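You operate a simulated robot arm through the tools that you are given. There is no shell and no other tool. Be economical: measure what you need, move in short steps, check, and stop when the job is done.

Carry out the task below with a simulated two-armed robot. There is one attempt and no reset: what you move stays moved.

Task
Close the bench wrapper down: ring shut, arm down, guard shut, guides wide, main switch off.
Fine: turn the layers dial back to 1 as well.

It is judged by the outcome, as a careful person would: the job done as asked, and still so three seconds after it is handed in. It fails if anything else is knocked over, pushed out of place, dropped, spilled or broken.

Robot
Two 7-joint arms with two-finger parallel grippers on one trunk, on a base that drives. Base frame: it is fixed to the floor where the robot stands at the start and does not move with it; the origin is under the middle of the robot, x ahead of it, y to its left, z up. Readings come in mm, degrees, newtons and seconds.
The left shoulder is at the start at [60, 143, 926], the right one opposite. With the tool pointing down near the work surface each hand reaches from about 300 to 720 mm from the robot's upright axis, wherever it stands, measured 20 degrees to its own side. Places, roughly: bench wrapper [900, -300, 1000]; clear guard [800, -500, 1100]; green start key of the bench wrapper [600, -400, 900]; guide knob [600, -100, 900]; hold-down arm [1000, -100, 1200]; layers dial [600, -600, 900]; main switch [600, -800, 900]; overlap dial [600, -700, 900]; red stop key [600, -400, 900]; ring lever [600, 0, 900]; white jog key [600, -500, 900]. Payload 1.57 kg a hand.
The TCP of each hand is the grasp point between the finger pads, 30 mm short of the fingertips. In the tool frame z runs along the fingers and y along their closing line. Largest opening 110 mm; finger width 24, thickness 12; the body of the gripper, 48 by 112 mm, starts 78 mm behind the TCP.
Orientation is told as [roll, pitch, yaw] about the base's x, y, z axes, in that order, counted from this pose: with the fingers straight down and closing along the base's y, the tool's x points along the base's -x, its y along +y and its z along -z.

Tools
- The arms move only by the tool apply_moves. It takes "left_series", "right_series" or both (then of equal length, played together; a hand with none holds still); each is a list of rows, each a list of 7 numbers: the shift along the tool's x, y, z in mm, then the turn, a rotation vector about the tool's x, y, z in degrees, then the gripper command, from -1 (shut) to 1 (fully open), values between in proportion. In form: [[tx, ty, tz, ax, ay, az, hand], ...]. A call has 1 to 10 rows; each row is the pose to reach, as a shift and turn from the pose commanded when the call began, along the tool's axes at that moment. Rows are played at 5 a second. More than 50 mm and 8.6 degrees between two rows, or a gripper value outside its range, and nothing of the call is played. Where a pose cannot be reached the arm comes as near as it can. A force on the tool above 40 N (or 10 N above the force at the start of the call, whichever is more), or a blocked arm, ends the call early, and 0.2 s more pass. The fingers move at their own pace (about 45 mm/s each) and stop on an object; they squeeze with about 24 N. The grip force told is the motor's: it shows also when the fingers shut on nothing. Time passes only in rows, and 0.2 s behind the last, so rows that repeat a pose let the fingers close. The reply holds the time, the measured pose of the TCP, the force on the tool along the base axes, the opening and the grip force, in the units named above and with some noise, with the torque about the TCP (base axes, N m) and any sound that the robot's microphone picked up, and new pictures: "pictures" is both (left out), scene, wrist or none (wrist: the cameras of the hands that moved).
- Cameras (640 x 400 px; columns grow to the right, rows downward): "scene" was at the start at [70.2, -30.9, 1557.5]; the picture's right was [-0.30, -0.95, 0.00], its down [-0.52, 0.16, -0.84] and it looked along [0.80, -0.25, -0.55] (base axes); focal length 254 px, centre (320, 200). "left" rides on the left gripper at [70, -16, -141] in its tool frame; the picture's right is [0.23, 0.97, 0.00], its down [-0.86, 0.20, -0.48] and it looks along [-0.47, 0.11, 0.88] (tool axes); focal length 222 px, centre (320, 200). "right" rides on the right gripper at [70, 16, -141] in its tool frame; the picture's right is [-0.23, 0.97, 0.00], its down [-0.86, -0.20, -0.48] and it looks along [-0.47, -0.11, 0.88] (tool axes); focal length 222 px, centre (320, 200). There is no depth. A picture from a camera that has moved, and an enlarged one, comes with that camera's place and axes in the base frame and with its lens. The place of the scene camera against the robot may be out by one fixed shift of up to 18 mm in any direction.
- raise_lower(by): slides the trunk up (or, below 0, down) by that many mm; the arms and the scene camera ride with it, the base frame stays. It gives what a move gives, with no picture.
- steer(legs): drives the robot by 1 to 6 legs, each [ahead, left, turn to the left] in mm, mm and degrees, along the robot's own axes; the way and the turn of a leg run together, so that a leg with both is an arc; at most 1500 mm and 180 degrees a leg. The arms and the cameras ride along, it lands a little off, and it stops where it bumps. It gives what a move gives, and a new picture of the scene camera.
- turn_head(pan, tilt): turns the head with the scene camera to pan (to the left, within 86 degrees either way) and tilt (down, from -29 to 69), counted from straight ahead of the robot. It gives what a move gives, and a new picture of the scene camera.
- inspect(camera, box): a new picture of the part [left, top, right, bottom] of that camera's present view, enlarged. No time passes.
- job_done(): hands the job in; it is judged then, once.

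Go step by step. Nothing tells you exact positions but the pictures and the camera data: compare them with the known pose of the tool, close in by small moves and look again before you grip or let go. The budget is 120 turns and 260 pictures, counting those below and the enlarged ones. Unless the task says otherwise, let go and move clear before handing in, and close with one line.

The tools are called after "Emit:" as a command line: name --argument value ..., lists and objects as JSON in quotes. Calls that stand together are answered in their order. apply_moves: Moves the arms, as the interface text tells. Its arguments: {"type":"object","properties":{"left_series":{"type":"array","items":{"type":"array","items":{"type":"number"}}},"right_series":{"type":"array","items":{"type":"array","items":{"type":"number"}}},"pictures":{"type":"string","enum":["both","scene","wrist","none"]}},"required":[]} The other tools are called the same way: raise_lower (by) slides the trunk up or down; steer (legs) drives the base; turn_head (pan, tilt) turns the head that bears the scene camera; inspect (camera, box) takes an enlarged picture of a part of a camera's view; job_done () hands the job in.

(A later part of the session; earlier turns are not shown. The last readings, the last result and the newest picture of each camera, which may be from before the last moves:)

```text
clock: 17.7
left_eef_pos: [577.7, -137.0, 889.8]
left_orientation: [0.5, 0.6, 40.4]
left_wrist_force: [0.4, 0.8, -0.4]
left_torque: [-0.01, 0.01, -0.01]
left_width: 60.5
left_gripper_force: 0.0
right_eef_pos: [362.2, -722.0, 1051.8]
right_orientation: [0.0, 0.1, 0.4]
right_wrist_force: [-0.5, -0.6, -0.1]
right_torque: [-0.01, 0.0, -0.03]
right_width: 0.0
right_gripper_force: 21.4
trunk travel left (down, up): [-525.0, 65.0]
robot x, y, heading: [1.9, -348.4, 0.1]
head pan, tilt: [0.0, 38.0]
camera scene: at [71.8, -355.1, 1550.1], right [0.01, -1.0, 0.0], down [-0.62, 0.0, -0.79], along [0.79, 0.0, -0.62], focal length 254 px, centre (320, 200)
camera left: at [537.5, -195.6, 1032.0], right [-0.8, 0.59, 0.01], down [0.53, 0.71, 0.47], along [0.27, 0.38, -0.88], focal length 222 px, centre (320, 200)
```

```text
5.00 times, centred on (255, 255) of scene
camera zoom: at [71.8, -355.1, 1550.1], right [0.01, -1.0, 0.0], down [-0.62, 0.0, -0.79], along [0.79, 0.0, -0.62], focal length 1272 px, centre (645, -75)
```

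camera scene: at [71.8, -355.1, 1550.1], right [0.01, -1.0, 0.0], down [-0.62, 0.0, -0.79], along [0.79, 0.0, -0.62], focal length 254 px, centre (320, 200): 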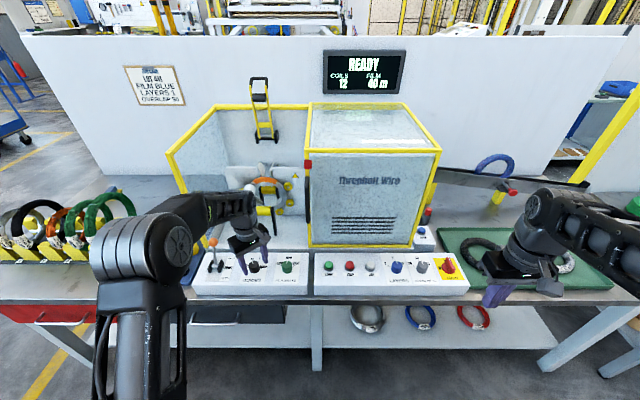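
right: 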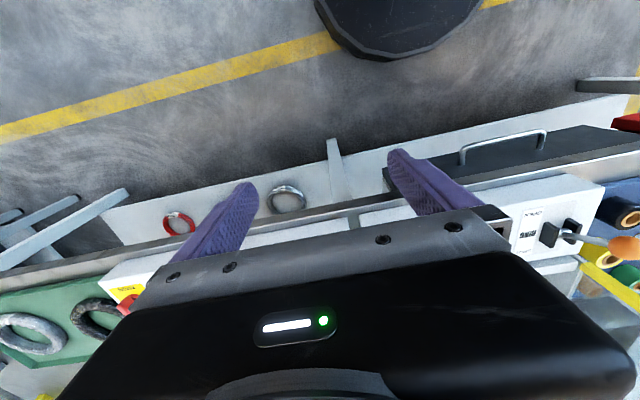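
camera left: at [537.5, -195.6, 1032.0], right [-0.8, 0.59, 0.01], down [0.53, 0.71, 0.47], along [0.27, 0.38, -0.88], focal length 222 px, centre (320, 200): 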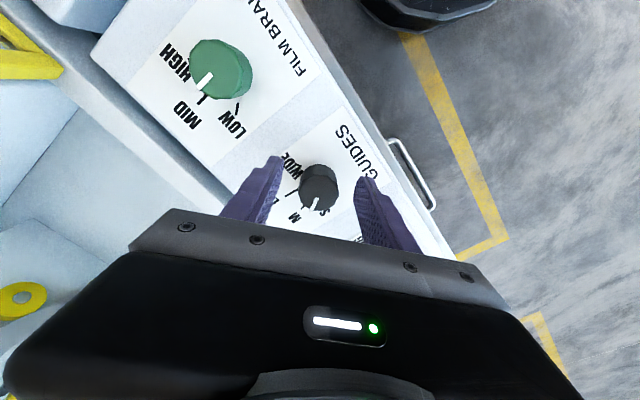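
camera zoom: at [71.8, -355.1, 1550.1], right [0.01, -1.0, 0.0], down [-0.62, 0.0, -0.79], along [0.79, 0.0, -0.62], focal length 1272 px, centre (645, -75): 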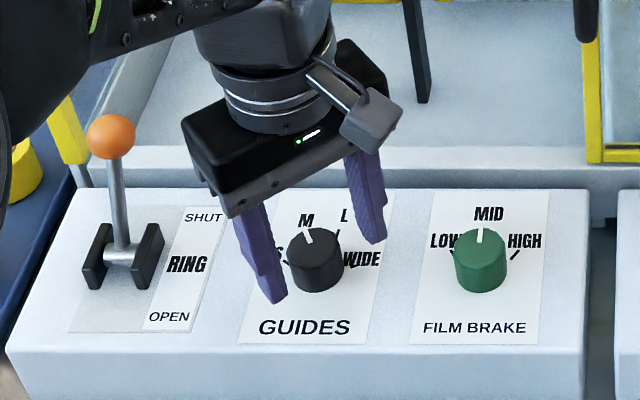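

The knob lies centred between the fingers. I'll close and then turn clockwise about 40° as a first step.

Emit:
apply_moves --left_series '[[0, 0, 3, 0, 0, 0, -1], [0, 0, 3, 0, 0, 0, -1], [0, 0, 3, 0, 0, 0, -1], [0, 0, 3, 0, 0, 8, -1], [0, 0, 3, 0, 0, 16, -1], [0, 0, 3, 0, 0, 24, -1], [0, 0, 3, 0, 0, 32, -1], [0, 0, 3, 0, 0, 40, -1]]'

Emit:
inspect --camera "scene" --box '[200, 165, 310, 295]'

Emit:
inspect --camera "left" --box '[240, 80, 400, 240]'

```text
clock: 19.5
left_eef_pos: [573.6, -128.6, 886.5]
left_orientation: [0.2, 1.0, 0.6]
left_wrist_force: [-22.5, 31.5, 2.9]
left_torque: [0.84, -0.15, 0.33]
left_width: 32.9
left_gripper_force: 40.8
right_eef_pos: [360.1, -719.7, 1052.7]
right_orientation: [-0.1, -0.1, 0.4]
right_wrist_force: [0.3, -0.3, -0.1]
right_torque: [-0.02, 0.0, -0.04]
right_width: 0.2
right_gripper_force: 21.0
trunk travel left (down, up): [-525.0, 65.0]
robot x, y, heading: [-2.0, -352.4, 0.4]
head pan, tilt: [0.0, 38.0]
camera scene: at [68.5, -350.8, 1550.2], right [0.01, -1.0, 0.0], down [-0.61, -0.01, -0.79], along [0.79, 0.0, -0.61], focal length 254 px, centre (320, 200)
camera left: at [507.1, -147.0, 1029.6], right [-0.24, 0.97, 0.01], down [0.86, 0.21, 0.46], along [0.45, 0.12, -0.89], focal length 222 px, centre (320, 200)
```

scene: 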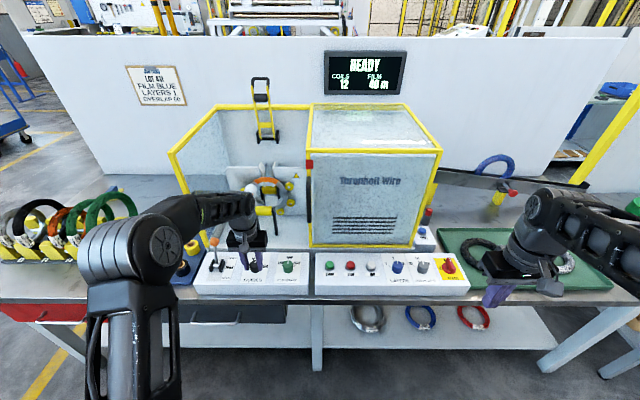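
left: 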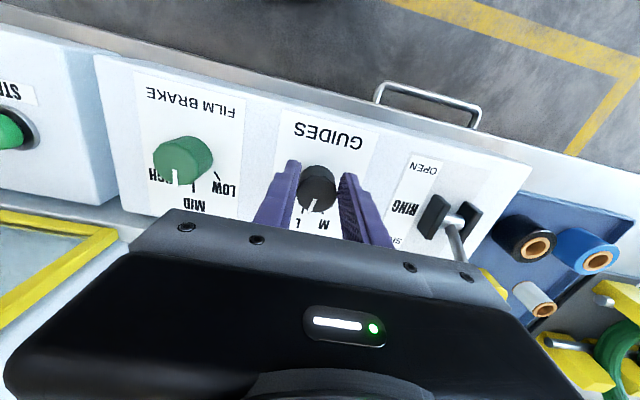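

```text
3.08 times, centred on (255, 230) of scene
camera zoom: at [68.5, -350.8, 1550.2], right [0.01, -1.0, 0.0], down [-0.61, -0.01, -0.79], along [0.79, 0.0, -0.61], focal length 782 px, centre (520, 108)
```

zoom: 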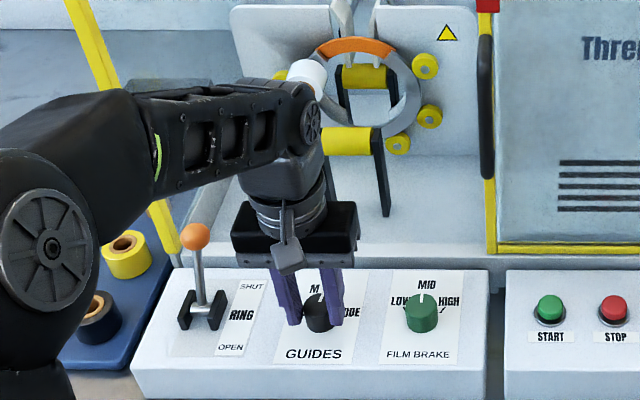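

```text
2.50 times, centred on (320, 160) of left
camera zoom: at [507.1, -147.0, 1029.6], right [-0.24, 0.97, 0.01], down [0.86, 0.21, 0.46], along [0.45, 0.12, -0.89], focal length 555 px, centre (320, 300)
```

zoom: 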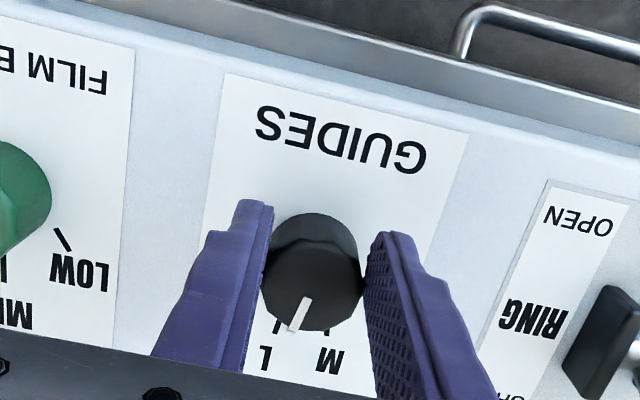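

The pointer has reached L, and the side force shows the knob's axis is slightly left of my commanded position. I'll relax that and turn a further 40° to WIDE.

Emit:
apply_moves --left_series '[[2, 4, 0, 0, 0, 0, -1], [4, 8, 0, 0, 0, 0, -1], [4, 8, 0, 0, 0, 8, -1], [4, 8, 0, 0, 0, 16, -1], [4, 8, 0, 0, 0, 24, -1], [4, 8, 0, 0, 0, 32, -1], [4, 8, 0, 0, 0, 40, -1]]'

Emit:
inspect --camera "scene" --box '[200, 165, 310, 295]'

Emit:
inspect --camera "left" --box '[240, 80, 400, 240]'

```text
clock: 21.1
left_eef_pos: [577.3, -120.6, 886.2]
left_orientation: [0.0, 0.5, -39.5]
left_wrist_force: [12.6, 35.8, 6.5]
left_torque: [1.09, -0.22, 0.44]
left_width: 33.0
left_gripper_force: 40.8
right_eef_pos: [364.0, -719.3, 1051.2]
right_orientation: [-0.1, 0.0, 0.4]
right_wrist_force: [0.6, 0.2, -0.1]
right_torque: [0.01, 0.04, -0.02]
right_width: 0.0
right_gripper_force: 21.3
trunk travel left (down, up): [-525.0, 65.0]
robot x, y, heading: [3.8, -352.6, 0.2]
head pan, tilt: [0.0, 38.0]
camera scene: at [73.1, -350.7, 1550.1], right [0.01, -1.0, 0.0], down [-0.62, -0.01, -0.79], along [0.79, 0.0, -0.62], focal length 254 px, centre (320, 200)
camera left: at [513.7, -90.5, 1029.0], right [0.44, 0.9, 0.0], down [0.79, -0.39, 0.47], along [0.42, -0.21, -0.88], focal length 222 px, centre (320, 200)
```

scene: 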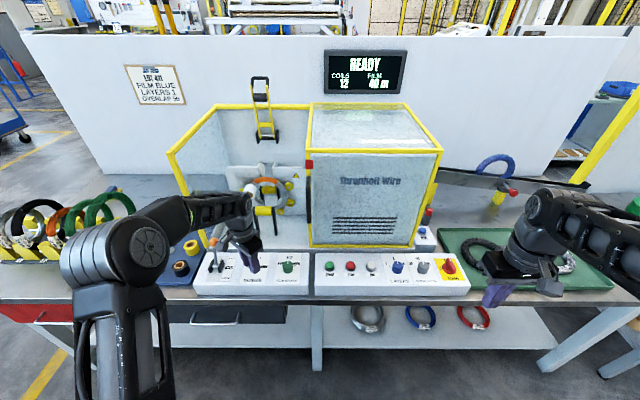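
left: 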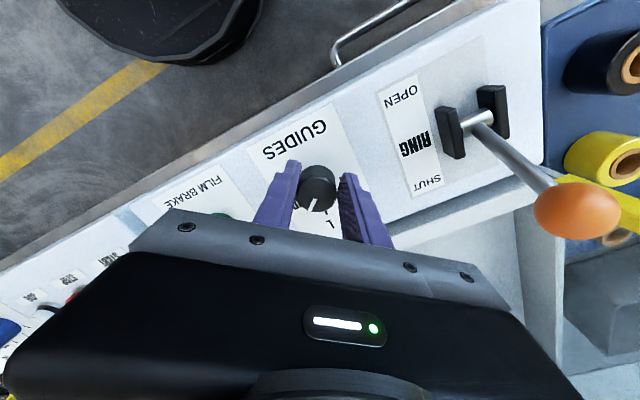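

```text
3.08 times, centred on (255, 230) of scene
camera zoom: at [73.1, -350.7, 1550.1], right [0.01, -1.0, 0.0], down [-0.62, -0.01, -0.79], along [0.79, 0.0, -0.62], focal length 782 px, centre (520, 108)
```

zoom: 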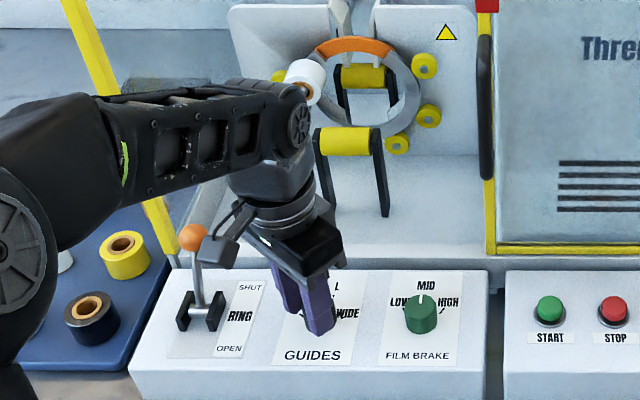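

```text
2.50 times, centred on (320, 160) of left
camera zoom: at [513.7, -90.5, 1029.0], right [0.44, 0.9, 0.0], down [0.79, -0.39, 0.47], along [0.42, -0.21, -0.88], focal length 555 px, centre (320, 300)
```

zoom: 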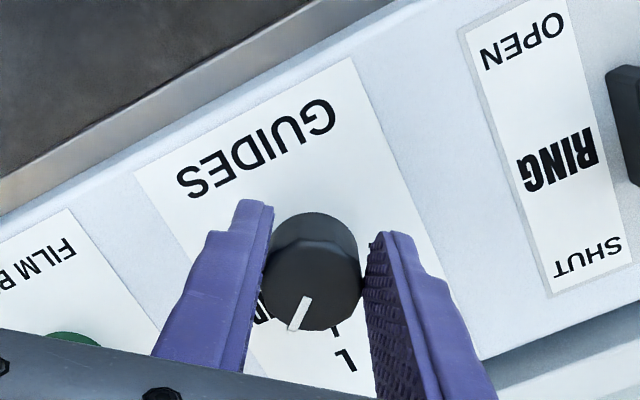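

The knob has turned past L along with the hand. I'll open and rise slightly to read the dial.

Emit:
apply_moves --left_series '[[0, 0, 0, 0, 0, 0, 0.1], [0, 0, 0, 0, 0, 0, 0.1], [0, 0, -45, 0, 0, 0, 0.1], [0, 0, -90, 0, 0, 0, 0.1], [0, 0, -90, 0, 0, 0, 0.1]]'

Emit:
inspect --camera "scene" --box '[200, 215, 310, 295]'

Emit:
inspect --camera "left" --box '[240, 80, 400, 240]'

```text
clock: 22.3
left_eef_pos: [574.5, -130.2, 977.9]
left_orientation: [-0.6, 0.5, -39.7]
left_wrist_force: [0.2, -0.2, -0.3]
left_torque: [0.0, -0.02, 0.02]
left_width: 60.7
left_gripper_force: 0.1
right_eef_pos: [362.0, -721.4, 1050.1]
right_orientation: [0.0, 0.0, 0.4]
right_wrist_force: [-0.8, -0.2, -0.1]
right_torque: [-0.04, 0.02, -0.01]
right_width: 0.0
right_gripper_force: 21.5
trunk travel left (down, up): [-525.0, 65.0]
robot x, y, heading: [3.3, -351.5, 0.3]
head pan, tilt: [0.0, 38.0]
camera scene: at [72.0, -355.0, 1550.1], right [0.01, -1.0, 0.0], down [-0.62, 0.0, -0.79], along [0.79, 0.0, -0.62], focal length 254 px, centre (320, 200)
camera left: at [512.9, -98.0, 1119.4], right [0.45, 0.89, -0.01], down [0.79, -0.39, 0.47], along [0.42, -0.22, -0.88], focal length 222 px, centre (320, 200)
```

scene: 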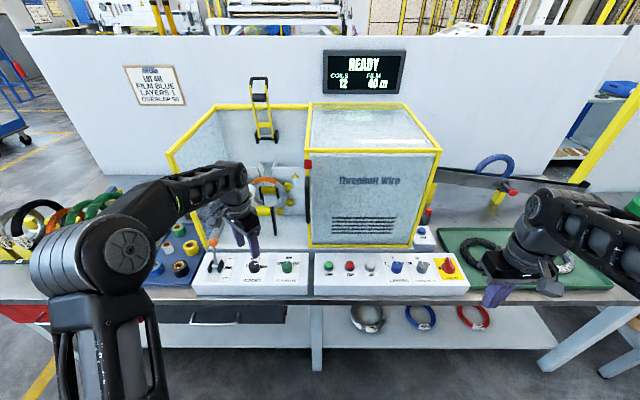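
left: 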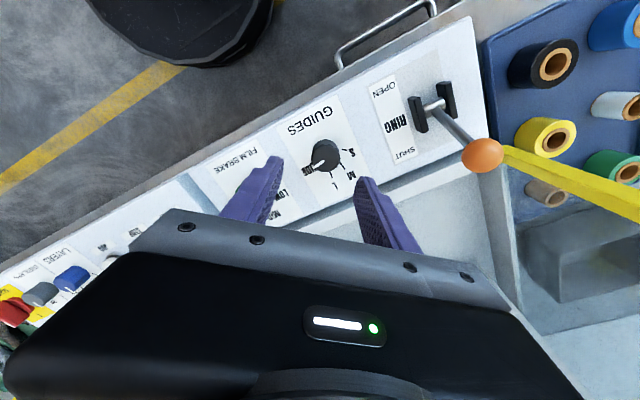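

```text
5.00 times, centred on (255, 255) of scene
camera zoom: at [72.0, -355.0, 1550.1], right [0.01, -1.0, 0.0], down [-0.62, 0.0, -0.79], along [0.79, 0.0, -0.62], focal length 1272 px, centre (645, -75)
```

zoom: 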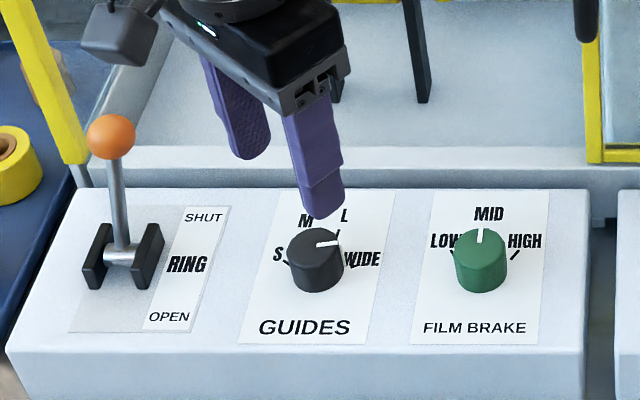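

```text
2.50 times, centred on (320, 160) of left
camera zoom: at [512.9, -98.0, 1119.4], right [0.45, 0.89, -0.01], down [0.79, -0.39, 0.47], along [0.42, -0.22, -0.88], focal length 555 px, centre (320, 300)
```

zoom: 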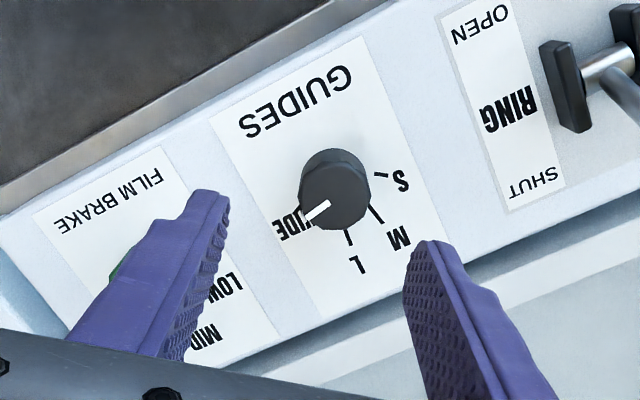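

The pointer looks snapped to WIDE. I'll lift the left hand clear, back and up, then check it closely along with the hold-down arm.

Emit:
apply_moves --left_series '[[25, 0, -35, 0, 0, -8, 0.1], [55, 0, -70, 0, 0, -16, 0.1], [85, 0, -100, 0, 0, -24, 0.1], [100, 20, -130, 0, 0, -32, 0.1], [100, 45, -130, 0, 0, -40, 0.1]]' --pictures "scene"

Emit:
inspect --camera "scene" --box '[225, 245, 285, 285]'

Emit:
inspect --camera "scene" --box '[215, 65, 325, 240]'

```text
clock: 23.5
left_eef_pos: [511.8, -48.8, 1090.4]
left_orientation: [-0.4, 0.8, -5.6]
left_wrist_force: [0.0, 0.2, -0.1]
left_torque: [-0.01, -0.03, 0.01]
left_width: 60.3
left_gripper_force: 0.1
left hand out of reach, approached as far as the arm can: row 4, 5
right_eef_pos: [361.1, -721.1, 1050.6]
right_orientation: [0.1, 0.0, 0.3]
right_wrist_force: [1.1, -0.1, 0.4]
right_torque: [-0.03, -0.01, 0.04]
right_width: 0.0
right_gripper_force: 21.1
trunk travel left (down, up): [-525.0, 65.0]
robot x, y, heading: [-1.6, -348.3, 0.5]
head pan, tilt: [0.0, 38.0]
camera scene: at [71.3, -353.9, 1550.2], right [0.01, -1.0, 0.0], down [-0.62, 0.0, -0.79], along [0.79, 0.0, -0.62], focal length 254 px, centre (320, 200)
```

scene: 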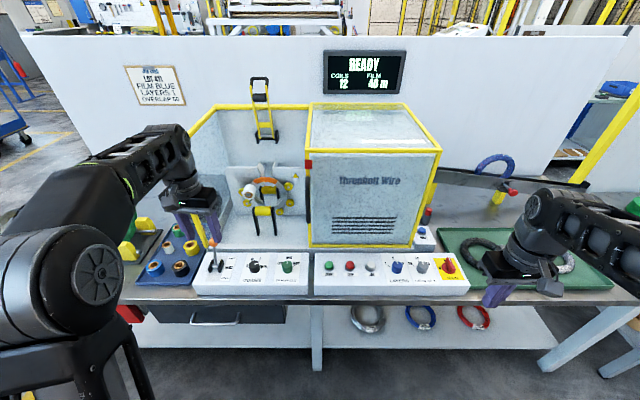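

```text
10.00 times, centred on (255, 265) of scene
camera zoom: at [71.3, -353.9, 1550.2], right [0.01, -1.0, 0.0], down [-0.62, 0.0, -0.79], along [0.79, 0.0, -0.62], focal length 2543 px, centre (970, -450)
```

zoom: 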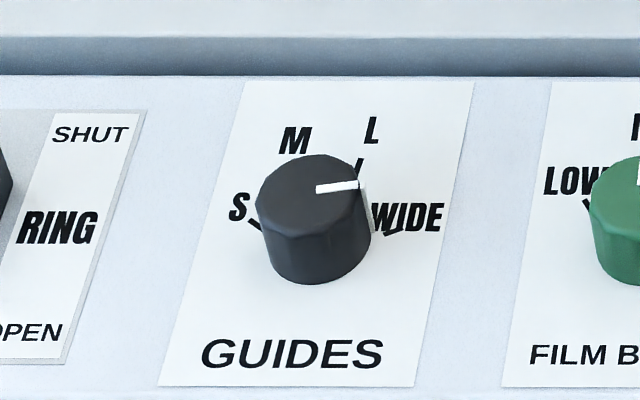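

```text
2.29 times, centred on (270, 152) of scene
camera zoom: at [71.3, -353.9, 1550.2], right [0.01, -1.0, 0.0], down [-0.62, 0.0, -0.79], along [0.79, 0.0, -0.62], focal length 581 px, centre (434, 309)
```

zoom: 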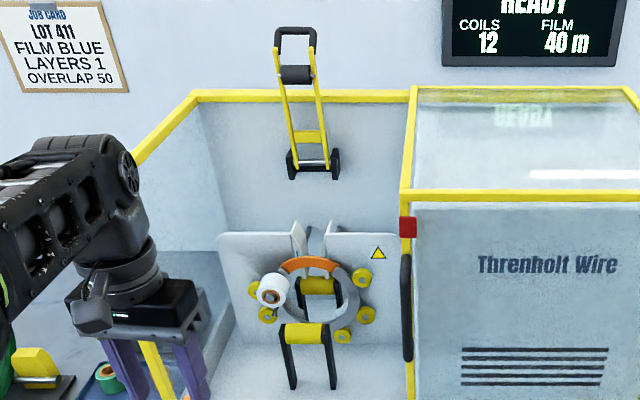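

GUIDES now reads WIDE, and the ring's orange gate is closed. Next is the hold-down arm, which stands folded up at the back wall; I'll tuck the left hand in, raise the trunk and drive closer.

Emit:
apply_moves --left_series '[[30, -10, -15, 0, 0, 0, -1], [65, -25, -15, 0, 0, 0, -1], [100, -45, -15, 0, 0, 0, -1], [130, -70, -15, 0, 0, 0, -1], [140, -100, -15, 0, 0, 0, -1]]' --right_series '[[20, 0, -15, 0, 0, 0, -1], [30, 0, -25, 0, 0, 0, -1], [30, 0, -25, 0, 0, 0, -1], [30, 0, -25, 0, 0, 0, -1], [30, 0, -25, 0, 0, 0, -1]]' --pictures "none"

Emit:
raise_lower --by 65

Emit:
steer --legs '[[150, 60, 0]]'

Emit:
turn_head --pan 12 --tilt 30

Emit:
inspect --camera "scene" --box '[220, 40, 400, 300]'

```text
clock: 24.7
left_eef_pos: [364.1, -137.6, 1108.9]
left_orientation: [-0.1, 0.7, -5.7]
left_wrist_force: [-0.1, -0.4, 0.4]
left_torque: [0.04, -0.03, 0.03]
left_width: 0.0
left_gripper_force: 21.4
right_eef_pos: [332.5, -722.9, 1073.7]
right_orientation: [0.1, 0.0, 0.4]
right_wrist_force: [0.1, 0.3, -0.5]
right_torque: [0.01, 0.06, -0.02]
right_width: 0.0
right_gripper_force: 21.9
trunk travel left (down, up): [-525.0, 65.0]
robot x, y, heading: [2.2, -348.9, 0.3]
head pan, tilt: [0.0, 38.0]
```

```text
clock: 25.8
left_eef_pos: [362.4, -136.3, 1173.2]
left_orientation: [-0.2, 0.7, -5.7]
left_wrist_force: [-0.2, 0.8, 0.1]
left_torque: [0.01, -0.02, 0.0]
left_width: 0.0
left_gripper_force: 21.7
right_eef_pos: [331.6, -722.5, 1138.5]
right_orientation: [0.0, 0.0, 0.4]
right_wrist_force: [0.1, 0.0, -0.7]
right_torque: [0.01, -0.02, -0.02]
right_width: 0.2
right_gripper_force: 21.5
trunk travel left (down, up): [-590.0, 0.0]
robot x, y, heading: [-2.7, -352.3, 0.2]
head pan, tilt: [0.0, 38.0]
```

```text
clock: 27.2
left_eef_pos: [514.7, -75.2, 1173.0]
left_orientation: [-0.2, 0.8, -5.6]
left_wrist_force: [0.8, 0.0, -0.6]
left_torque: [-0.01, 0.05, -0.01]
left_width: 0.0
left_gripper_force: 21.5
right_eef_pos: [484.0, -661.3, 1138.3]
right_orientation: [0.1, 0.1, 0.4]
right_wrist_force: [0.4, -0.2, -0.1]
right_torque: [0.01, 0.02, 0.0]
right_width: 0.0
right_gripper_force: 20.9
trunk travel left (down, up): [-590.0, 0.0]
robot x, y, heading: [150.6, -291.9, 0.2]
head pan, tilt: [0.0, 38.0]
camera scene: at [223.9, -293.6, 1615.0], right [0.01, -1.0, 0.0], down [-0.62, 0.0, -0.79], along [0.79, 0.01, -0.62], focal length 254 px, centre (320, 200)
```

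scene: 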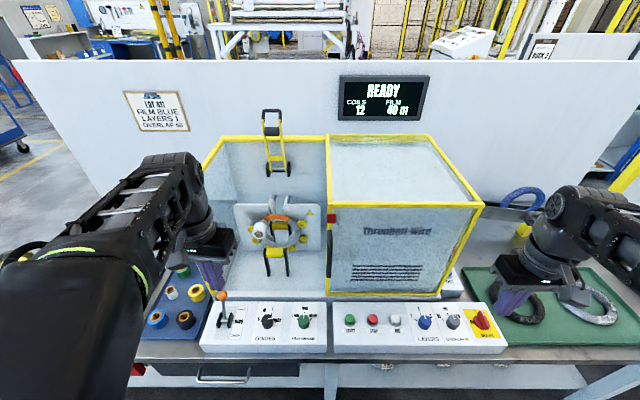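

```text
clock: 27.9
left_eef_pos: [513.9, -76.0, 1173.4]
left_orientation: [-0.1, 0.7, -5.7]
left_wrist_force: [-0.8, 0.3, 0.4]
left_torque: [-0.01, -0.02, -0.02]
left_width: 0.4
left_gripper_force: 21.6
right_eef_pos: [482.5, -660.4, 1138.6]
right_orientation: [0.0, 0.1, 0.4]
right_wrist_force: [0.4, 0.1, 0.2]
right_torque: [0.02, 0.01, 0.02]
right_width: 0.0
right_gripper_force: 21.1
trunk travel left (down, up): [-590.0, 0.0]
robot x, y, heading: [153.2, -288.5, 0.5]
head pan, tilt: [12.0, 30.0]
camera scene: at [224.1, -275.6, 1627.4], right [0.21, -0.98, 0.0], down [-0.49, -0.11, -0.87], along [0.85, 0.19, -0.5], focal length 254 px, centre (320, 200)
```

scene: 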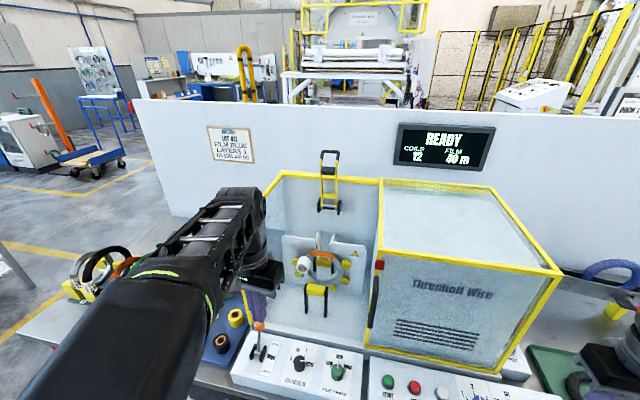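

```text
1.54 times, centred on (310, 170) of scene
camera zoom: at [224.1, -275.6, 1627.4], right [0.21, -0.98, 0.0], down [-0.49, -0.11, -0.87], along [0.85, 0.19, -0.5], focal length 391 px, centre (335, 246)
```

zoom: 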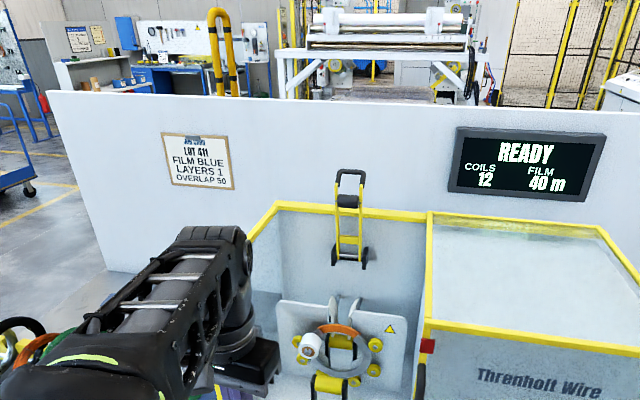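

By triangulation the hold-down arm's pivot is near [1005, -126, 1131] and its handle bar near [1042, -118, 1330]. I'll drive slightly closer and turn the left hand to point forward.

Emit:
steer --legs '[[70, 0, 0]]'

Emit:
apply_moves --left_series '[[5, -10, 0, 0, -8, 0, 0], [10, -20, -10, 0, -16, 0, 0], [15, -30, -20, 0, -24, 0, 0], [20, -40, -30, 0, -32, 0, 0], [20, -45, -40, 0, -40, 0, 0], [20, -45, -50, 0, -48, 0, 0], [20, -45, -60, 0, -56, 0, 0], [20, -45, -70, 0, -64, 0, 0], [20, -45, -80, 0, -72, 0, 0], [20, -45, -80, 0, -80, 0, 0]]'

```text
clock: 28.9
left_eef_pos: [585.8, -74.1, 1173.1]
left_orientation: [-0.2, 0.8, -5.6]
left_wrist_force: [0.4, 0.2, 0.1]
left_torque: [-0.01, 0.1, 0.01]
left_width: 0.1
left_gripper_force: 21.7
right_eef_pos: [553.7, -660.7, 1139.2]
right_orientation: [0.1, 0.1, 0.4]
right_wrist_force: [0.2, 0.4, 0.3]
right_torque: [0.0, 0.02, 0.02]
right_width: 0.0
right_gripper_force: 20.9
trunk travel left (down, up): [-590.0, 0.0]
robot x, y, heading: [219.5, -290.4, 0.5]
head pan, tilt: [12.0, 30.0]
camera scene: at [296.4, -275.0, 1627.4], right [0.21, -0.98, 0.0], down [-0.49, -0.11, -0.87], along [0.85, 0.19, -0.5], focal length 254 px, centre (320, 200)
```

scene: 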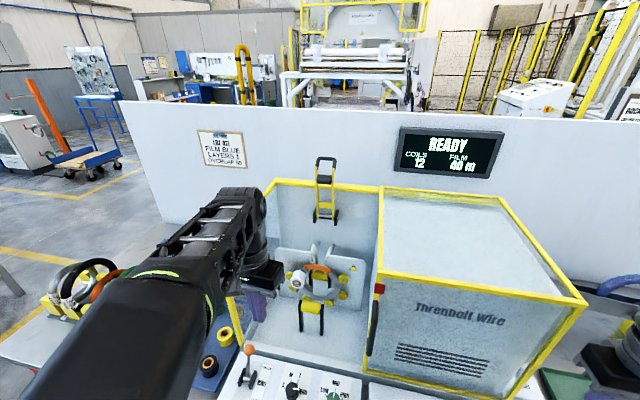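

```text
clock: 30.4
left_eef_pos: [571.9, -130.1, 1204.4]
left_orientation: [-13.6, -44.1, 0.7]
left_wrist_force: [0.0, -0.9, 0.2]
left_torque: [0.0, 0.0, 0.01]
left_width: 54.9
left_gripper_force: 0.1
left hand out of reach, approached as far as the arm can: row 6, 7
right_eef_pos: [550.9, -660.7, 1140.1]
right_orientation: [0.1, 0.0, 0.4]
right_wrist_force: [-0.6, 0.3, -0.6]
right_torque: [-0.01, -0.01, 0.0]
right_width: 0.2
right_gripper_force: 21.5
trunk travel left (down, up): [-590.0, 0.0]
robot x, y, heading: [219.1, -291.9, 0.5]
head pan, tilt: [12.0, 30.0]
stopped in row 7 (left hand): the arm was blocked; the commanded pose is now the measured one
camera scene: at [294.4, -274.6, 1628.5], right [0.21, -0.98, 0.0], down [-0.49, -0.11, -0.87], along [0.85, 0.19, -0.5], focal length 254 px, centre (320, 200)
camera left: at [423.4, -115.5, 1256.8], right [-0.02, 0.95, -0.32], down [0.32, 0.31, 0.89], along [0.95, -0.09, -0.31], focal length 222 px, centre (320, 200)
```

scene: 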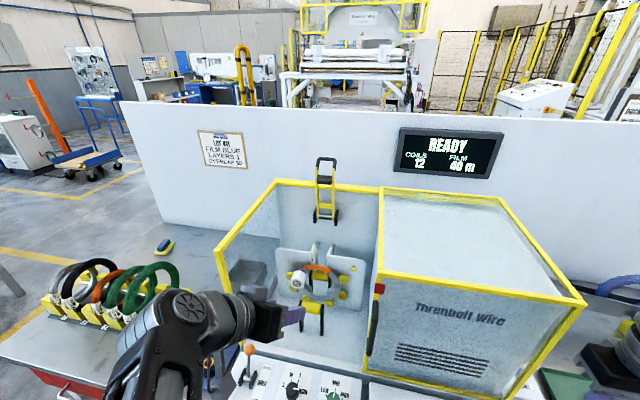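
left: 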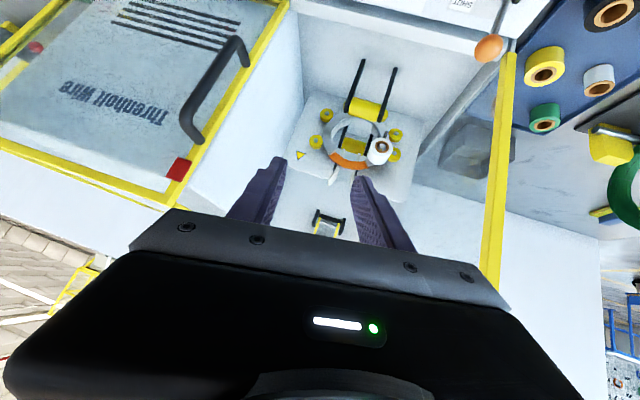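

The wrist hit its turning limit this close in, but nothing was touched. I'll extend forward and up into the open bay while finishing the turn to point straight ahead.

Emit:
apply_moves --left_series '[[-34, 3, 10, 0, 0, 0, 0], [-67, 6, 20, -2, -6.5, 3.5, 0], [-101, 10, 29, -4, -13, 7, 0], [-135, 13, 39, -6, -20, 10.5, 0], [-168, 16, 49, -8, -26.5, 14, 0], [-202, 19, 59, -9.8, -33, 17.7, 0]]'

```text
clock: 32.0
left_eef_pos: [740.6, -203.7, 1318.6]
left_orientation: [28.0, -80.1, -47.8]
left_wrist_force: [0.7, 0.1, 0.2]
left_torque: [-0.05, 0.03, 0.01]
left_width: 55.3
left_gripper_force: 0.1
right_eef_pos: [551.8, -660.4, 1139.4]
right_orientation: [0.0, 0.0, 0.4]
right_wrist_force: [-0.7, 0.3, 0.4]
right_torque: [0.0, -0.02, 0.01]
right_width: 0.1
right_gripper_force: 20.9
trunk travel left (down, up): [-590.0, 0.0]
robot x, y, heading: [220.4, -285.9, 0.2]
head pan, tilt: [12.0, 30.0]
stopped in row 6 (left hand): the arm was blocked; the commanded pose is now the measured one
camera scene: at [294.0, -274.1, 1627.4], right [0.21, -0.98, 0.0], down [-0.49, -0.11, -0.87], along [0.85, 0.18, -0.5], focal length 254 px, centre (320, 200)
camera left: at [595.4, -163.7, 1271.7], right [0.31, 0.94, -0.14], down [-0.28, 0.23, 0.93], along [0.91, -0.25, 0.33], focal length 222 px, centre (320, 200)
```

scene: 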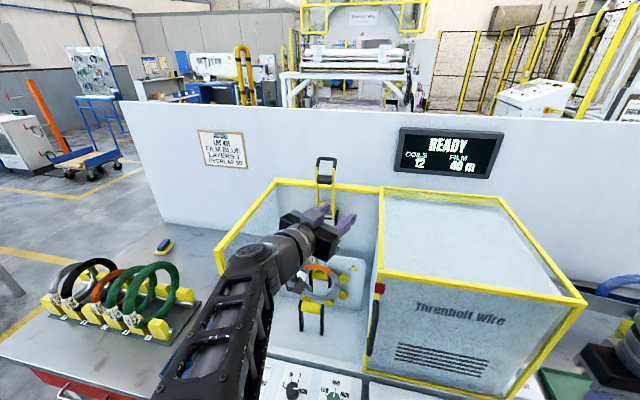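
left: 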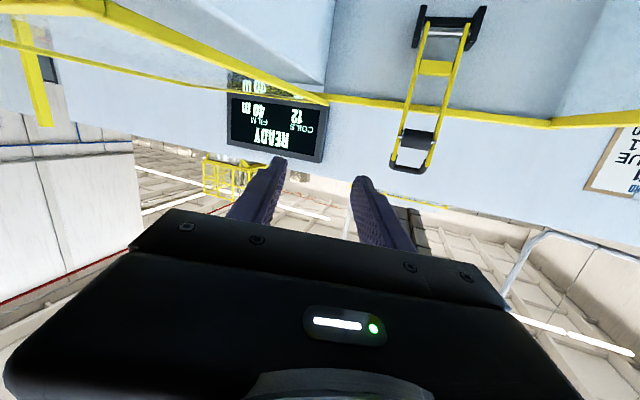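

The hand is now in the bay at handle height but pointing about 19° right. I plan to clamp the ~57 mm wide handle loop from both sides; I'll straighten the hand and move toward it, opening the fingers.

Emit:
apply_moves --left_series '[[-2, 27, 24, -4, 0, -0.6, 0.3], [-5, 53, 48, -8, 0.5, -1.2, 0.7], [-8, 80, 73, -12, 1, -1.8, 0.7], [-10, 107, 97, -16, 1.3, -2.4, 0.7], [-13, 134, 121, -19.7, 1.7, -3, 0.7]]'

```text
clock: 32.5
left_eef_pos: [743.2, -271.6, 1355.1]
left_orientation: [-22.5, -85.7, -6.0]
left_wrist_force: [0.2, -0.4, 0.4]
left_torque: [-0.01, 0.01, -0.04]
left_width: 93.6
left_gripper_force: 0.4
right_eef_pos: [552.0, -660.4, 1139.7]
right_orientation: [0.0, 0.0, 0.3]
right_wrist_force: [0.5, 0.2, 0.0]
right_torque: [-0.02, -0.01, 0.02]
right_width: 0.0
right_gripper_force: 20.9
trunk travel left (down, up): [-590.0, 0.0]
robot x, y, heading: [217.6, -288.6, 0.5]
head pan, tilt: [12.0, 30.0]
stopped in row 2 (left hand): the arm was blocked; the commanded pose is now the measured one
camera scene: at [294.0, -274.7, 1627.5], right [0.21, -0.98, 0.0], down [-0.49, -0.11, -0.87], along [0.85, 0.18, -0.5], focal length 254 px, centre (320, 200)
camera left: at [606.7, -219.0, 1296.5], right [0.45, 0.86, -0.25], down [-0.26, 0.4, 0.88], along [0.86, -0.33, 0.4], focal length 222 px, centre (320, 200)
```

scene: 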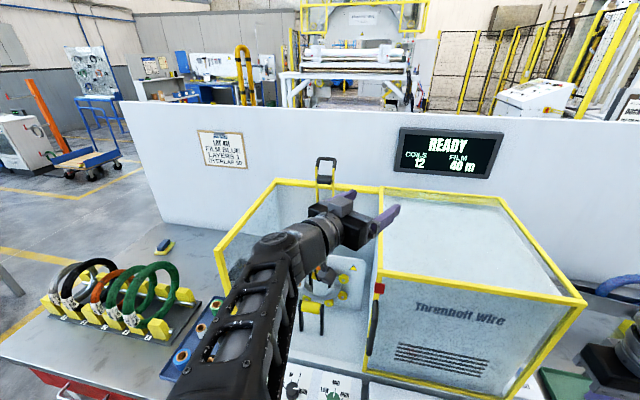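
left: 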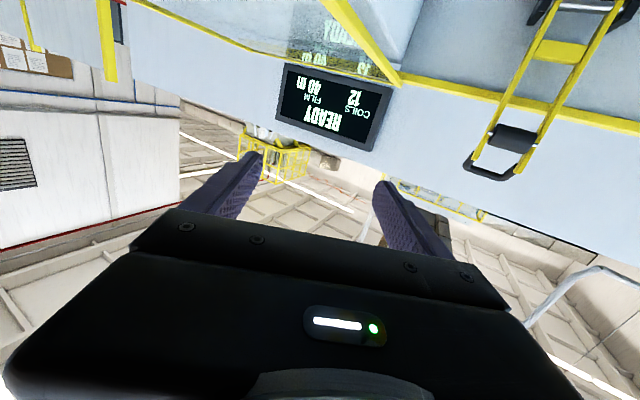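

The wrist is fighting a near-straight configuration. I'll back out a little, bend the fingers 30° downward and straighten the heading.

Emit:
apply_moves --left_series '[[8, 14, -11, -4, 4.2, -1, 0.7], [16, 28, -21, -8.1, 8.4, -2.2, 0.7], [25, 42, -32, -12.2, 12.6, -3.3, 0.7], [33, 55, -43, -16.3, 16.8, -4.4, 0.7], [42, 69, -54, -20.4, 21, -5.5, 0.7], [50, 83, -65, -24.5, 25.3, -6.6, 0.7], [58, 97, -75, -28.5, 29.5, -7.6, 0.7]]'

```text
clock: 33.4
left_eef_pos: [739.0, -212.9, 1318.4]
left_orientation: [-30.8, -67.8, 11.2]
left_wrist_force: [0.7, 0.7, -0.6]
left_torque: [0.06, 0.0, -0.03]
left_width: 93.6
left_gripper_force: 0.1
right_eef_pos: [552.4, -660.4, 1139.1]
right_orientation: [0.0, 0.0, 0.4]
right_wrist_force: [-0.4, -0.5, 0.6]
right_torque: [-0.02, 0.03, 0.0]
right_width: 0.2
right_gripper_force: 21.2
trunk travel left (down, up): [-590.0, 0.0]
robot x, y, heading: [222.2, -289.6, 0.3]
head pan, tilt: [12.0, 30.0]
stopped in row 4 (left hand): the arm was blocked; the commanded pose is now the measured one
camera scene: at [294.1, -274.9, 1627.5], right [0.21, -0.98, 0.0], down [-0.49, -0.11, -0.87], along [0.85, 0.19, -0.5], focal length 254 px, centre (320, 200)
camera left: at [584.0, -184.6, 1303.7], right [0.2, 0.89, -0.4], down [-0.05, 0.42, 0.91], along [0.98, -0.17, 0.13], focal length 222 px, centre (320, 200)
```

scene: 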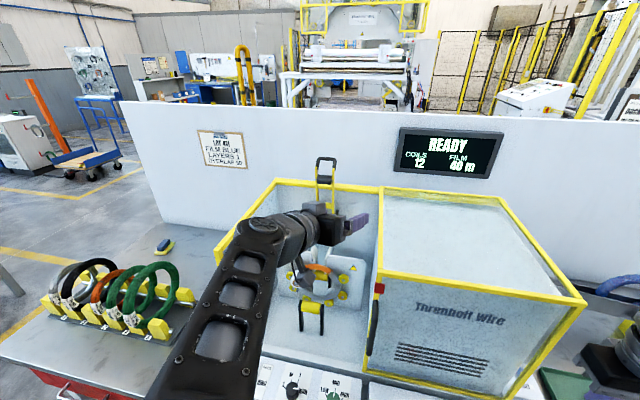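
left: 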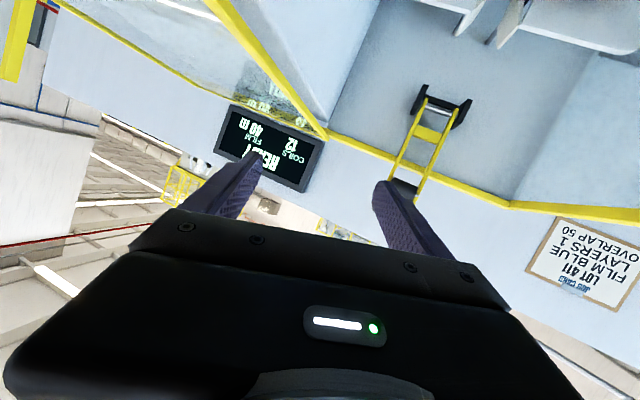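

The handle is beyond this shoulder's reach (about 830 mm against roughly 750). I'll retract the left hand and then turn the robot to the right so the left shoulder leads.

Emit:
apply_moves --left_series '[[12, 0, -33, 0, 5, 0, -1], [23, 0, -66, 0, 12, 0, -1], [35, 0, -99, 0, 20, 0, -1], [46, -1, -132, 0, 28, 0, -1], [58, -2, -165, 0, 36, 0, -1], [70, -3, -198, 0, 44, 0, -1]]' --pictures "none"

Emit:
turn_head --pan 0 --tilt 69

```text
clock: 34.8
left_eef_pos: [580.1, -152.7, 1288.9]
left_orientation: [-12.2, -26.0, -12.0]
left_wrist_force: [0.5, 0.1, 0.5]
left_torque: [-0.03, 0.07, -0.02]
left_width: 0.1
left_gripper_force: 16.9
left hand out of reach, approached as far as the arm can: row 6
right_eef_pos: [554.5, -659.8, 1139.0]
right_orientation: [0.1, 0.2, 0.3]
right_wrist_force: [0.4, 0.4, -1.0]
right_torque: [-0.03, 0.03, 0.0]
right_width: 0.1
right_gripper_force: 21.2
trunk travel left (down, up): [-590.0, 0.0]
robot x, y, heading: [221.6, -288.3, 0.1]
head pan, tilt: [12.0, 30.0]
```

```text
clock: 35.8
left_eef_pos: [578.8, -153.9, 1288.8]
left_orientation: [-12.3, -26.3, -11.9]
left_wrist_force: [-0.4, -0.9, -0.6]
left_torque: [-0.02, -0.04, -0.01]
left_width: 0.1
left_gripper_force: 21.3
right_eef_pos: [552.1, -660.7, 1139.1]
right_orientation: [0.0, 0.0, 0.4]
right_wrist_force: [-0.2, -0.8, -1.1]
right_torque: [0.04, -0.01, 0.01]
right_width: 0.0
right_gripper_force: 21.4
trunk travel left (down, up): [-590.0, 0.0]
robot x, y, heading: [221.6, -289.5, 0.2]
head pan, tilt: [0.0, 68.8]
camera scene: at [261.5, -294.1, 1576.0], right [0.01, -1.0, 0.0], down [-0.93, -0.01, -0.36], along [0.36, 0.0, -0.93], focal length 254 px, centre (320, 200)
```

scene: 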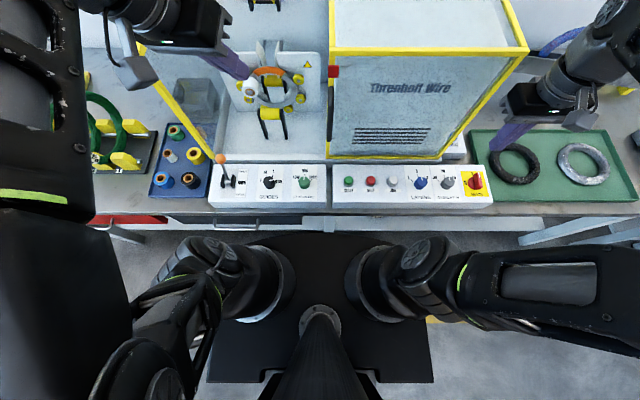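

From above I see the base nearly under the bench edge, so I cannot go much further straight. I'll back off, turn right about 28° so the left shoulder leads, and shift left to line up with the hold-down arm.

Emit:
steer --legs '[[-100, 0, 0], [0, 0, -28], [0, 40, 0]]'

```text
clock: 38.8
left_eef_pos: [521.5, -300.8, 1287.3]
left_orientation: [-12.5, -26.3, -39.7]
left_wrist_force: [-0.3, 1.2, 0.0]
left_torque: [-0.07, 0.04, -0.01]
left_width: 0.0
left_gripper_force: 21.1
right_eef_pos: [261.2, -736.1, 1140.1]
right_orientation: [-0.1, 0.1, -27.3]
right_wrist_force: [0.7, 0.7, 0.4]
right_torque: [-0.02, 0.03, 0.01]
right_width: 0.1
right_gripper_force: 21.6
trunk travel left (down, up): [-590.0, 0.0]
robot x, y, heading: [139.9, -256.2, -27.4]
head pan, tilt: [0.0, 68.8]
camera scene: at [178.9, -269.1, 1576.0], right [-0.46, -0.89, 0.0], down [-0.83, 0.43, -0.36], along [0.32, -0.17, -0.93], focal length 254 px, centre (320, 200)
```

scene: 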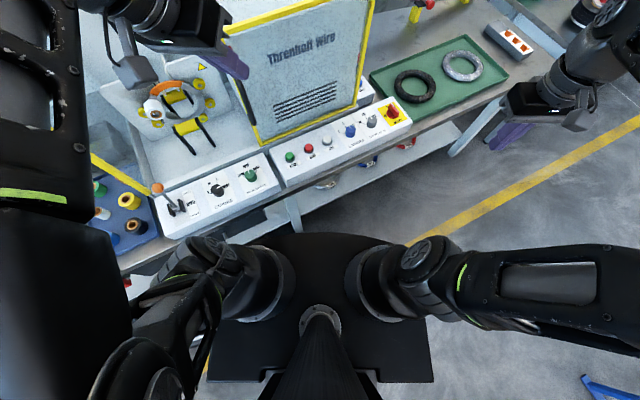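

Now there is room. I'll bring the left hand over to the lane in front of the hold-down arm, pointing forward and 45° down.

Emit:
apply_moves --left_series '[[12.5, 22, -5, -5, -3.1, -4.4, -1], [25, 43, -10, -10.1, -6.2, -8.7, -1], [37.5, 65, -15, -15.1, -9.3, -13.1, -1], [50, 87, -20, -20.2, -12.3, -17.5, -1], [62.5, 109, -25, -25.2, -15.4, -21.9, -1], [75, 130, -30, -30.3, -18.5, -26.2, -1], [87.5, 152, -36, -35.3, -21.6, -30.6, -1]]' --pictures "none"

Emit:
turn_head --pan 30 --tilt 35

```text
clock: 40.0
left_eef_pos: [559.8, -231.3, 1241.9]
left_orientation: [-11.5, -33.9, -15.4]
left_wrist_force: [0.5, -0.1, -0.1]
left_torque: [-0.01, 0.02, 0.0]
left_width: 0.1
left_gripper_force: 21.2
left hand out of reach, approached as far as the arm can: row 3, 4, 5
right_eef_pos: [259.9, -738.3, 1139.5]
right_orientation: [0.0, 0.0, -27.3]
right_wrist_force: [0.5, -0.4, 0.0]
right_torque: [0.01, 0.01, -0.02]
right_width: 0.0
right_gripper_force: 21.4
trunk travel left (down, up): [-590.0, 0.0]
robot x, y, heading: [137.4, -258.6, -27.1]
head pan, tilt: [0.0, 68.8]
stopped in row 5 (left hand): the arm was blocked; the commanded pose is now the measured one
```

```text
clock: 41.0
left_eef_pos: [559.2, -231.1, 1240.1]
left_orientation: [-11.5, -33.8, -15.4]
left_wrist_force: [0.0, 0.2, 0.0]
left_torque: [-0.01, -0.02, 0.02]
left_width: 0.1
left_gripper_force: 21.2
right_eef_pos: [259.4, -737.3, 1140.8]
right_orientation: [0.0, 0.0, -27.3]
right_wrist_force: [1.1, -0.1, 0.8]
right_torque: [0.01, -0.02, -0.02]
right_width: 0.1
right_gripper_force: 21.1
trunk travel left (down, up): [-590.0, 0.0]
robot x, y, heading: [139.6, -254.5, -27.3]
head pan, tilt: [30.0, 35.0]
camera scene: at [216.1, -241.8, 1619.6], right [0.05, -1.0, 0.0], down [-0.57, -0.03, -0.82], along [0.82, 0.04, -0.57], focal length 254 px, centre (320, 200)
```

scene: 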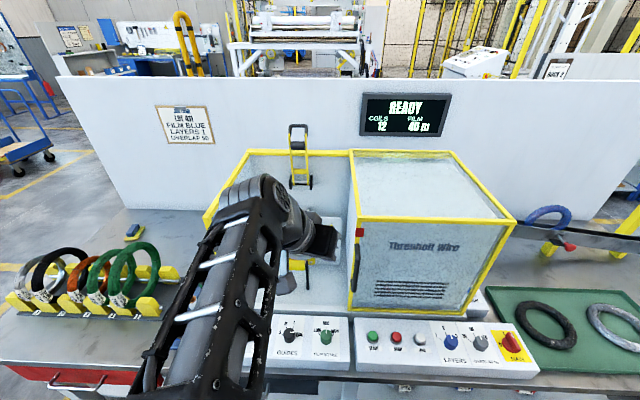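

The block seems to come from the forearm rising too steeply. I'll first lower the hand in front of the bay to a relaxed pose, straightened up.

Emit:
apply_moves --left_series '[[20.5, 21.7, 18.4, -3.7, 2.5, -3, -1], [41, 43.4, 36.8, -7.4, 5, -6, -1], [61.6, 65, 55, -11, 7.4, -9, -1], [82, 86.8, 73.6, -14.7, 9.9, -12, -1], [102.7, 108.5, 92, -18.4, 12.3, -15.1, -1], [102.7, 108.5, 92, -18.4, 12.3, -15.1, -1]]' --pictures "scene"

```text
clock: 41.5
left_eef_pos: [538.4, -241.6, 1200.5]
left_orientation: [-13.3, -30.0, -17.9]
left_wrist_force: [-0.2, 0.3, -0.6]
left_torque: [0.01, 0.03, 0.01]
left_width: 0.2
left_gripper_force: 21.4
right_eef_pos: [261.1, -737.6, 1140.7]
right_orientation: [0.0, 0.0, -27.3]
right_wrist_force: [0.8, 0.7, 0.7]
right_torque: [0.01, -0.01, 0.02]
right_width: 0.0
right_gripper_force: 21.1
trunk travel left (down, up): [-590.0, 0.0]
robot x, y, heading: [138.9, -256.5, -27.5]
head pan, tilt: [30.0, 35.0]
stopped in row 2 (left hand): the arm was blocked; the commanded pose is now the measured one
camera scene: at [216.1, -241.6, 1619.7], right [0.05, -1.0, 0.0], down [-0.57, -0.03, -0.82], along [0.82, 0.04, -0.57], focal length 254 px, centre (320, 200)
```

scene: 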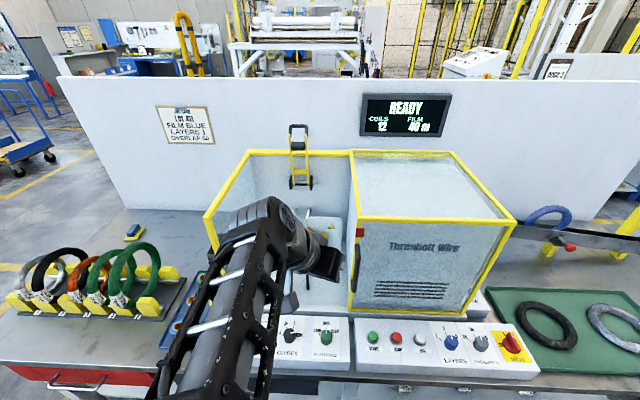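

I'll return the arm to its relaxed neutral pose (fingers down, square to the robot, lower) to unwind the joints.

Emit:
apply_moves --left_series '[[6, -2, 20, -2, 6, 1, -1], [13, -4, 41, -4.2, 12.3, 2.2, -1], [19, -6, 61, -6.4, 18.5, 3.2, -1], [25, -8, 82, -8.5, 24.6, 4.3, -1], [32, -10, 102, -10.6, 30.8, 5.4, -1], [32, -10, 102, -10.6, 30.8, 5.4, -1]]' --pictures "scene"

```text
clock: 42.2
left_eef_pos: [510.8, -300.4, 1179.8]
left_orientation: [-7.3, -22.0, -32.8]
left_wrist_force: [0.1, -0.7, 0.2]
left_torque: [-0.01, 0.02, -0.01]
left_width: 0.0
left_gripper_force: 21.2
right_eef_pos: [260.4, -738.7, 1139.3]
right_orientation: [0.0, -0.1, -27.4]
right_wrist_force: [0.7, -0.3, -0.5]
right_torque: [0.01, 0.0, -0.03]
right_width: 0.0
right_gripper_force: 21.8
trunk travel left (down, up): [-590.0, 0.0]
robot x, y, heading: [137.0, -256.1, -27.2]
head pan, tilt: [30.0, 35.0]
stopped in row 3 (left hand): the arm was blocked; the commanded pose is now the measured one
camera scene: at [216.1, -241.8, 1619.7], right [0.05, -1.0, 0.0], down [-0.57, -0.03, -0.82], along [0.82, 0.04, -0.57], focal length 254 px, centre (320, 200)
```

scene: 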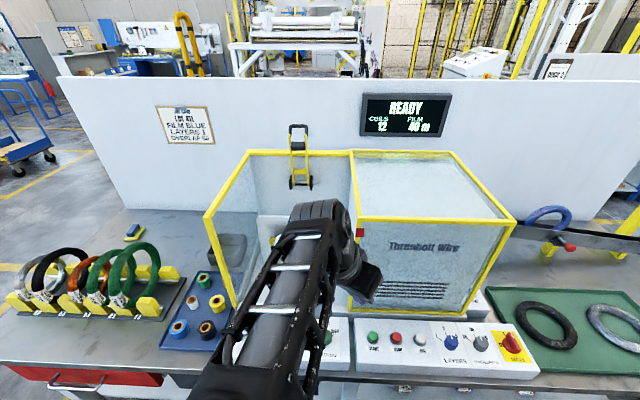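

Making progress; I'll go down and back without turning.

Emit:
apply_moves --left_series '[[16, -3, 18, 0, 0, 0, -1], [32, -6, 36, 0, 0, 0, -1], [49, -9, 55, 0, 0, 0, -1], [65, -12, 73, 0, 0, 0, -1]]' --pictures "none"

Emit:
turn_head --pan 25 --tilt 65

```text
clock: 43.2
left_eef_pos: [466.0, -314.6, 1093.6]
left_orientation: [-12.6, -20.0, -32.9]
left_wrist_force: [0.1, 0.1, 0.4]
left_torque: [-0.01, -0.01, 0.01]
left_width: 0.0
left_gripper_force: 21.2
left hand out of reach, approached as far as the arm can: row 4
right_eef_pos: [260.5, -738.9, 1138.7]
right_orientation: [-0.1, -0.1, -27.3]
right_wrist_force: [-0.8, -0.7, -0.7]
right_torque: [0.01, -0.01, 0.01]
right_width: 0.1
right_gripper_force: 21.7
trunk travel left (down, up): [-590.0, 0.0]
robot x, y, heading: [139.2, -257.9, -27.7]
head pan, tilt: [30.0, 35.0]
```

```text
clock: 44.1
left_eef_pos: [465.6, -313.4, 1093.9]
left_orientation: [-12.5, -20.0, -32.9]
left_wrist_force: [0.3, 1.1, 0.1]
left_torque: [-0.02, -0.01, 0.02]
left_width: 0.0
left_gripper_force: 21.5
right_eef_pos: [261.7, -737.2, 1140.1]
right_orientation: [0.0, 0.0, -27.3]
right_wrist_force: [1.1, -0.4, 0.5]
right_torque: [-0.02, -0.01, 0.0]
right_width: 0.1
right_gripper_force: 21.0
trunk travel left (down, up): [-590.0, 0.0]
robot x, y, heading: [140.3, -259.7, -27.3]
head pan, tilt: [25.0, 65.0]
camera scene: at [188.9, -248.3, 1579.9], right [-0.04, -1.0, 0.0], down [-0.91, 0.04, -0.42], along [0.42, -0.02, -0.91], focal length 254 px, centre (320, 200)
```

scene: 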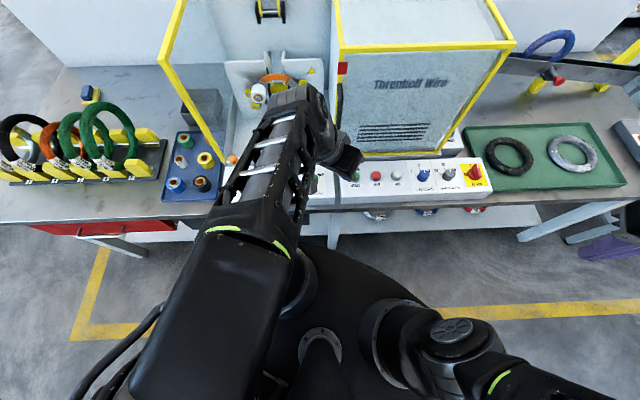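

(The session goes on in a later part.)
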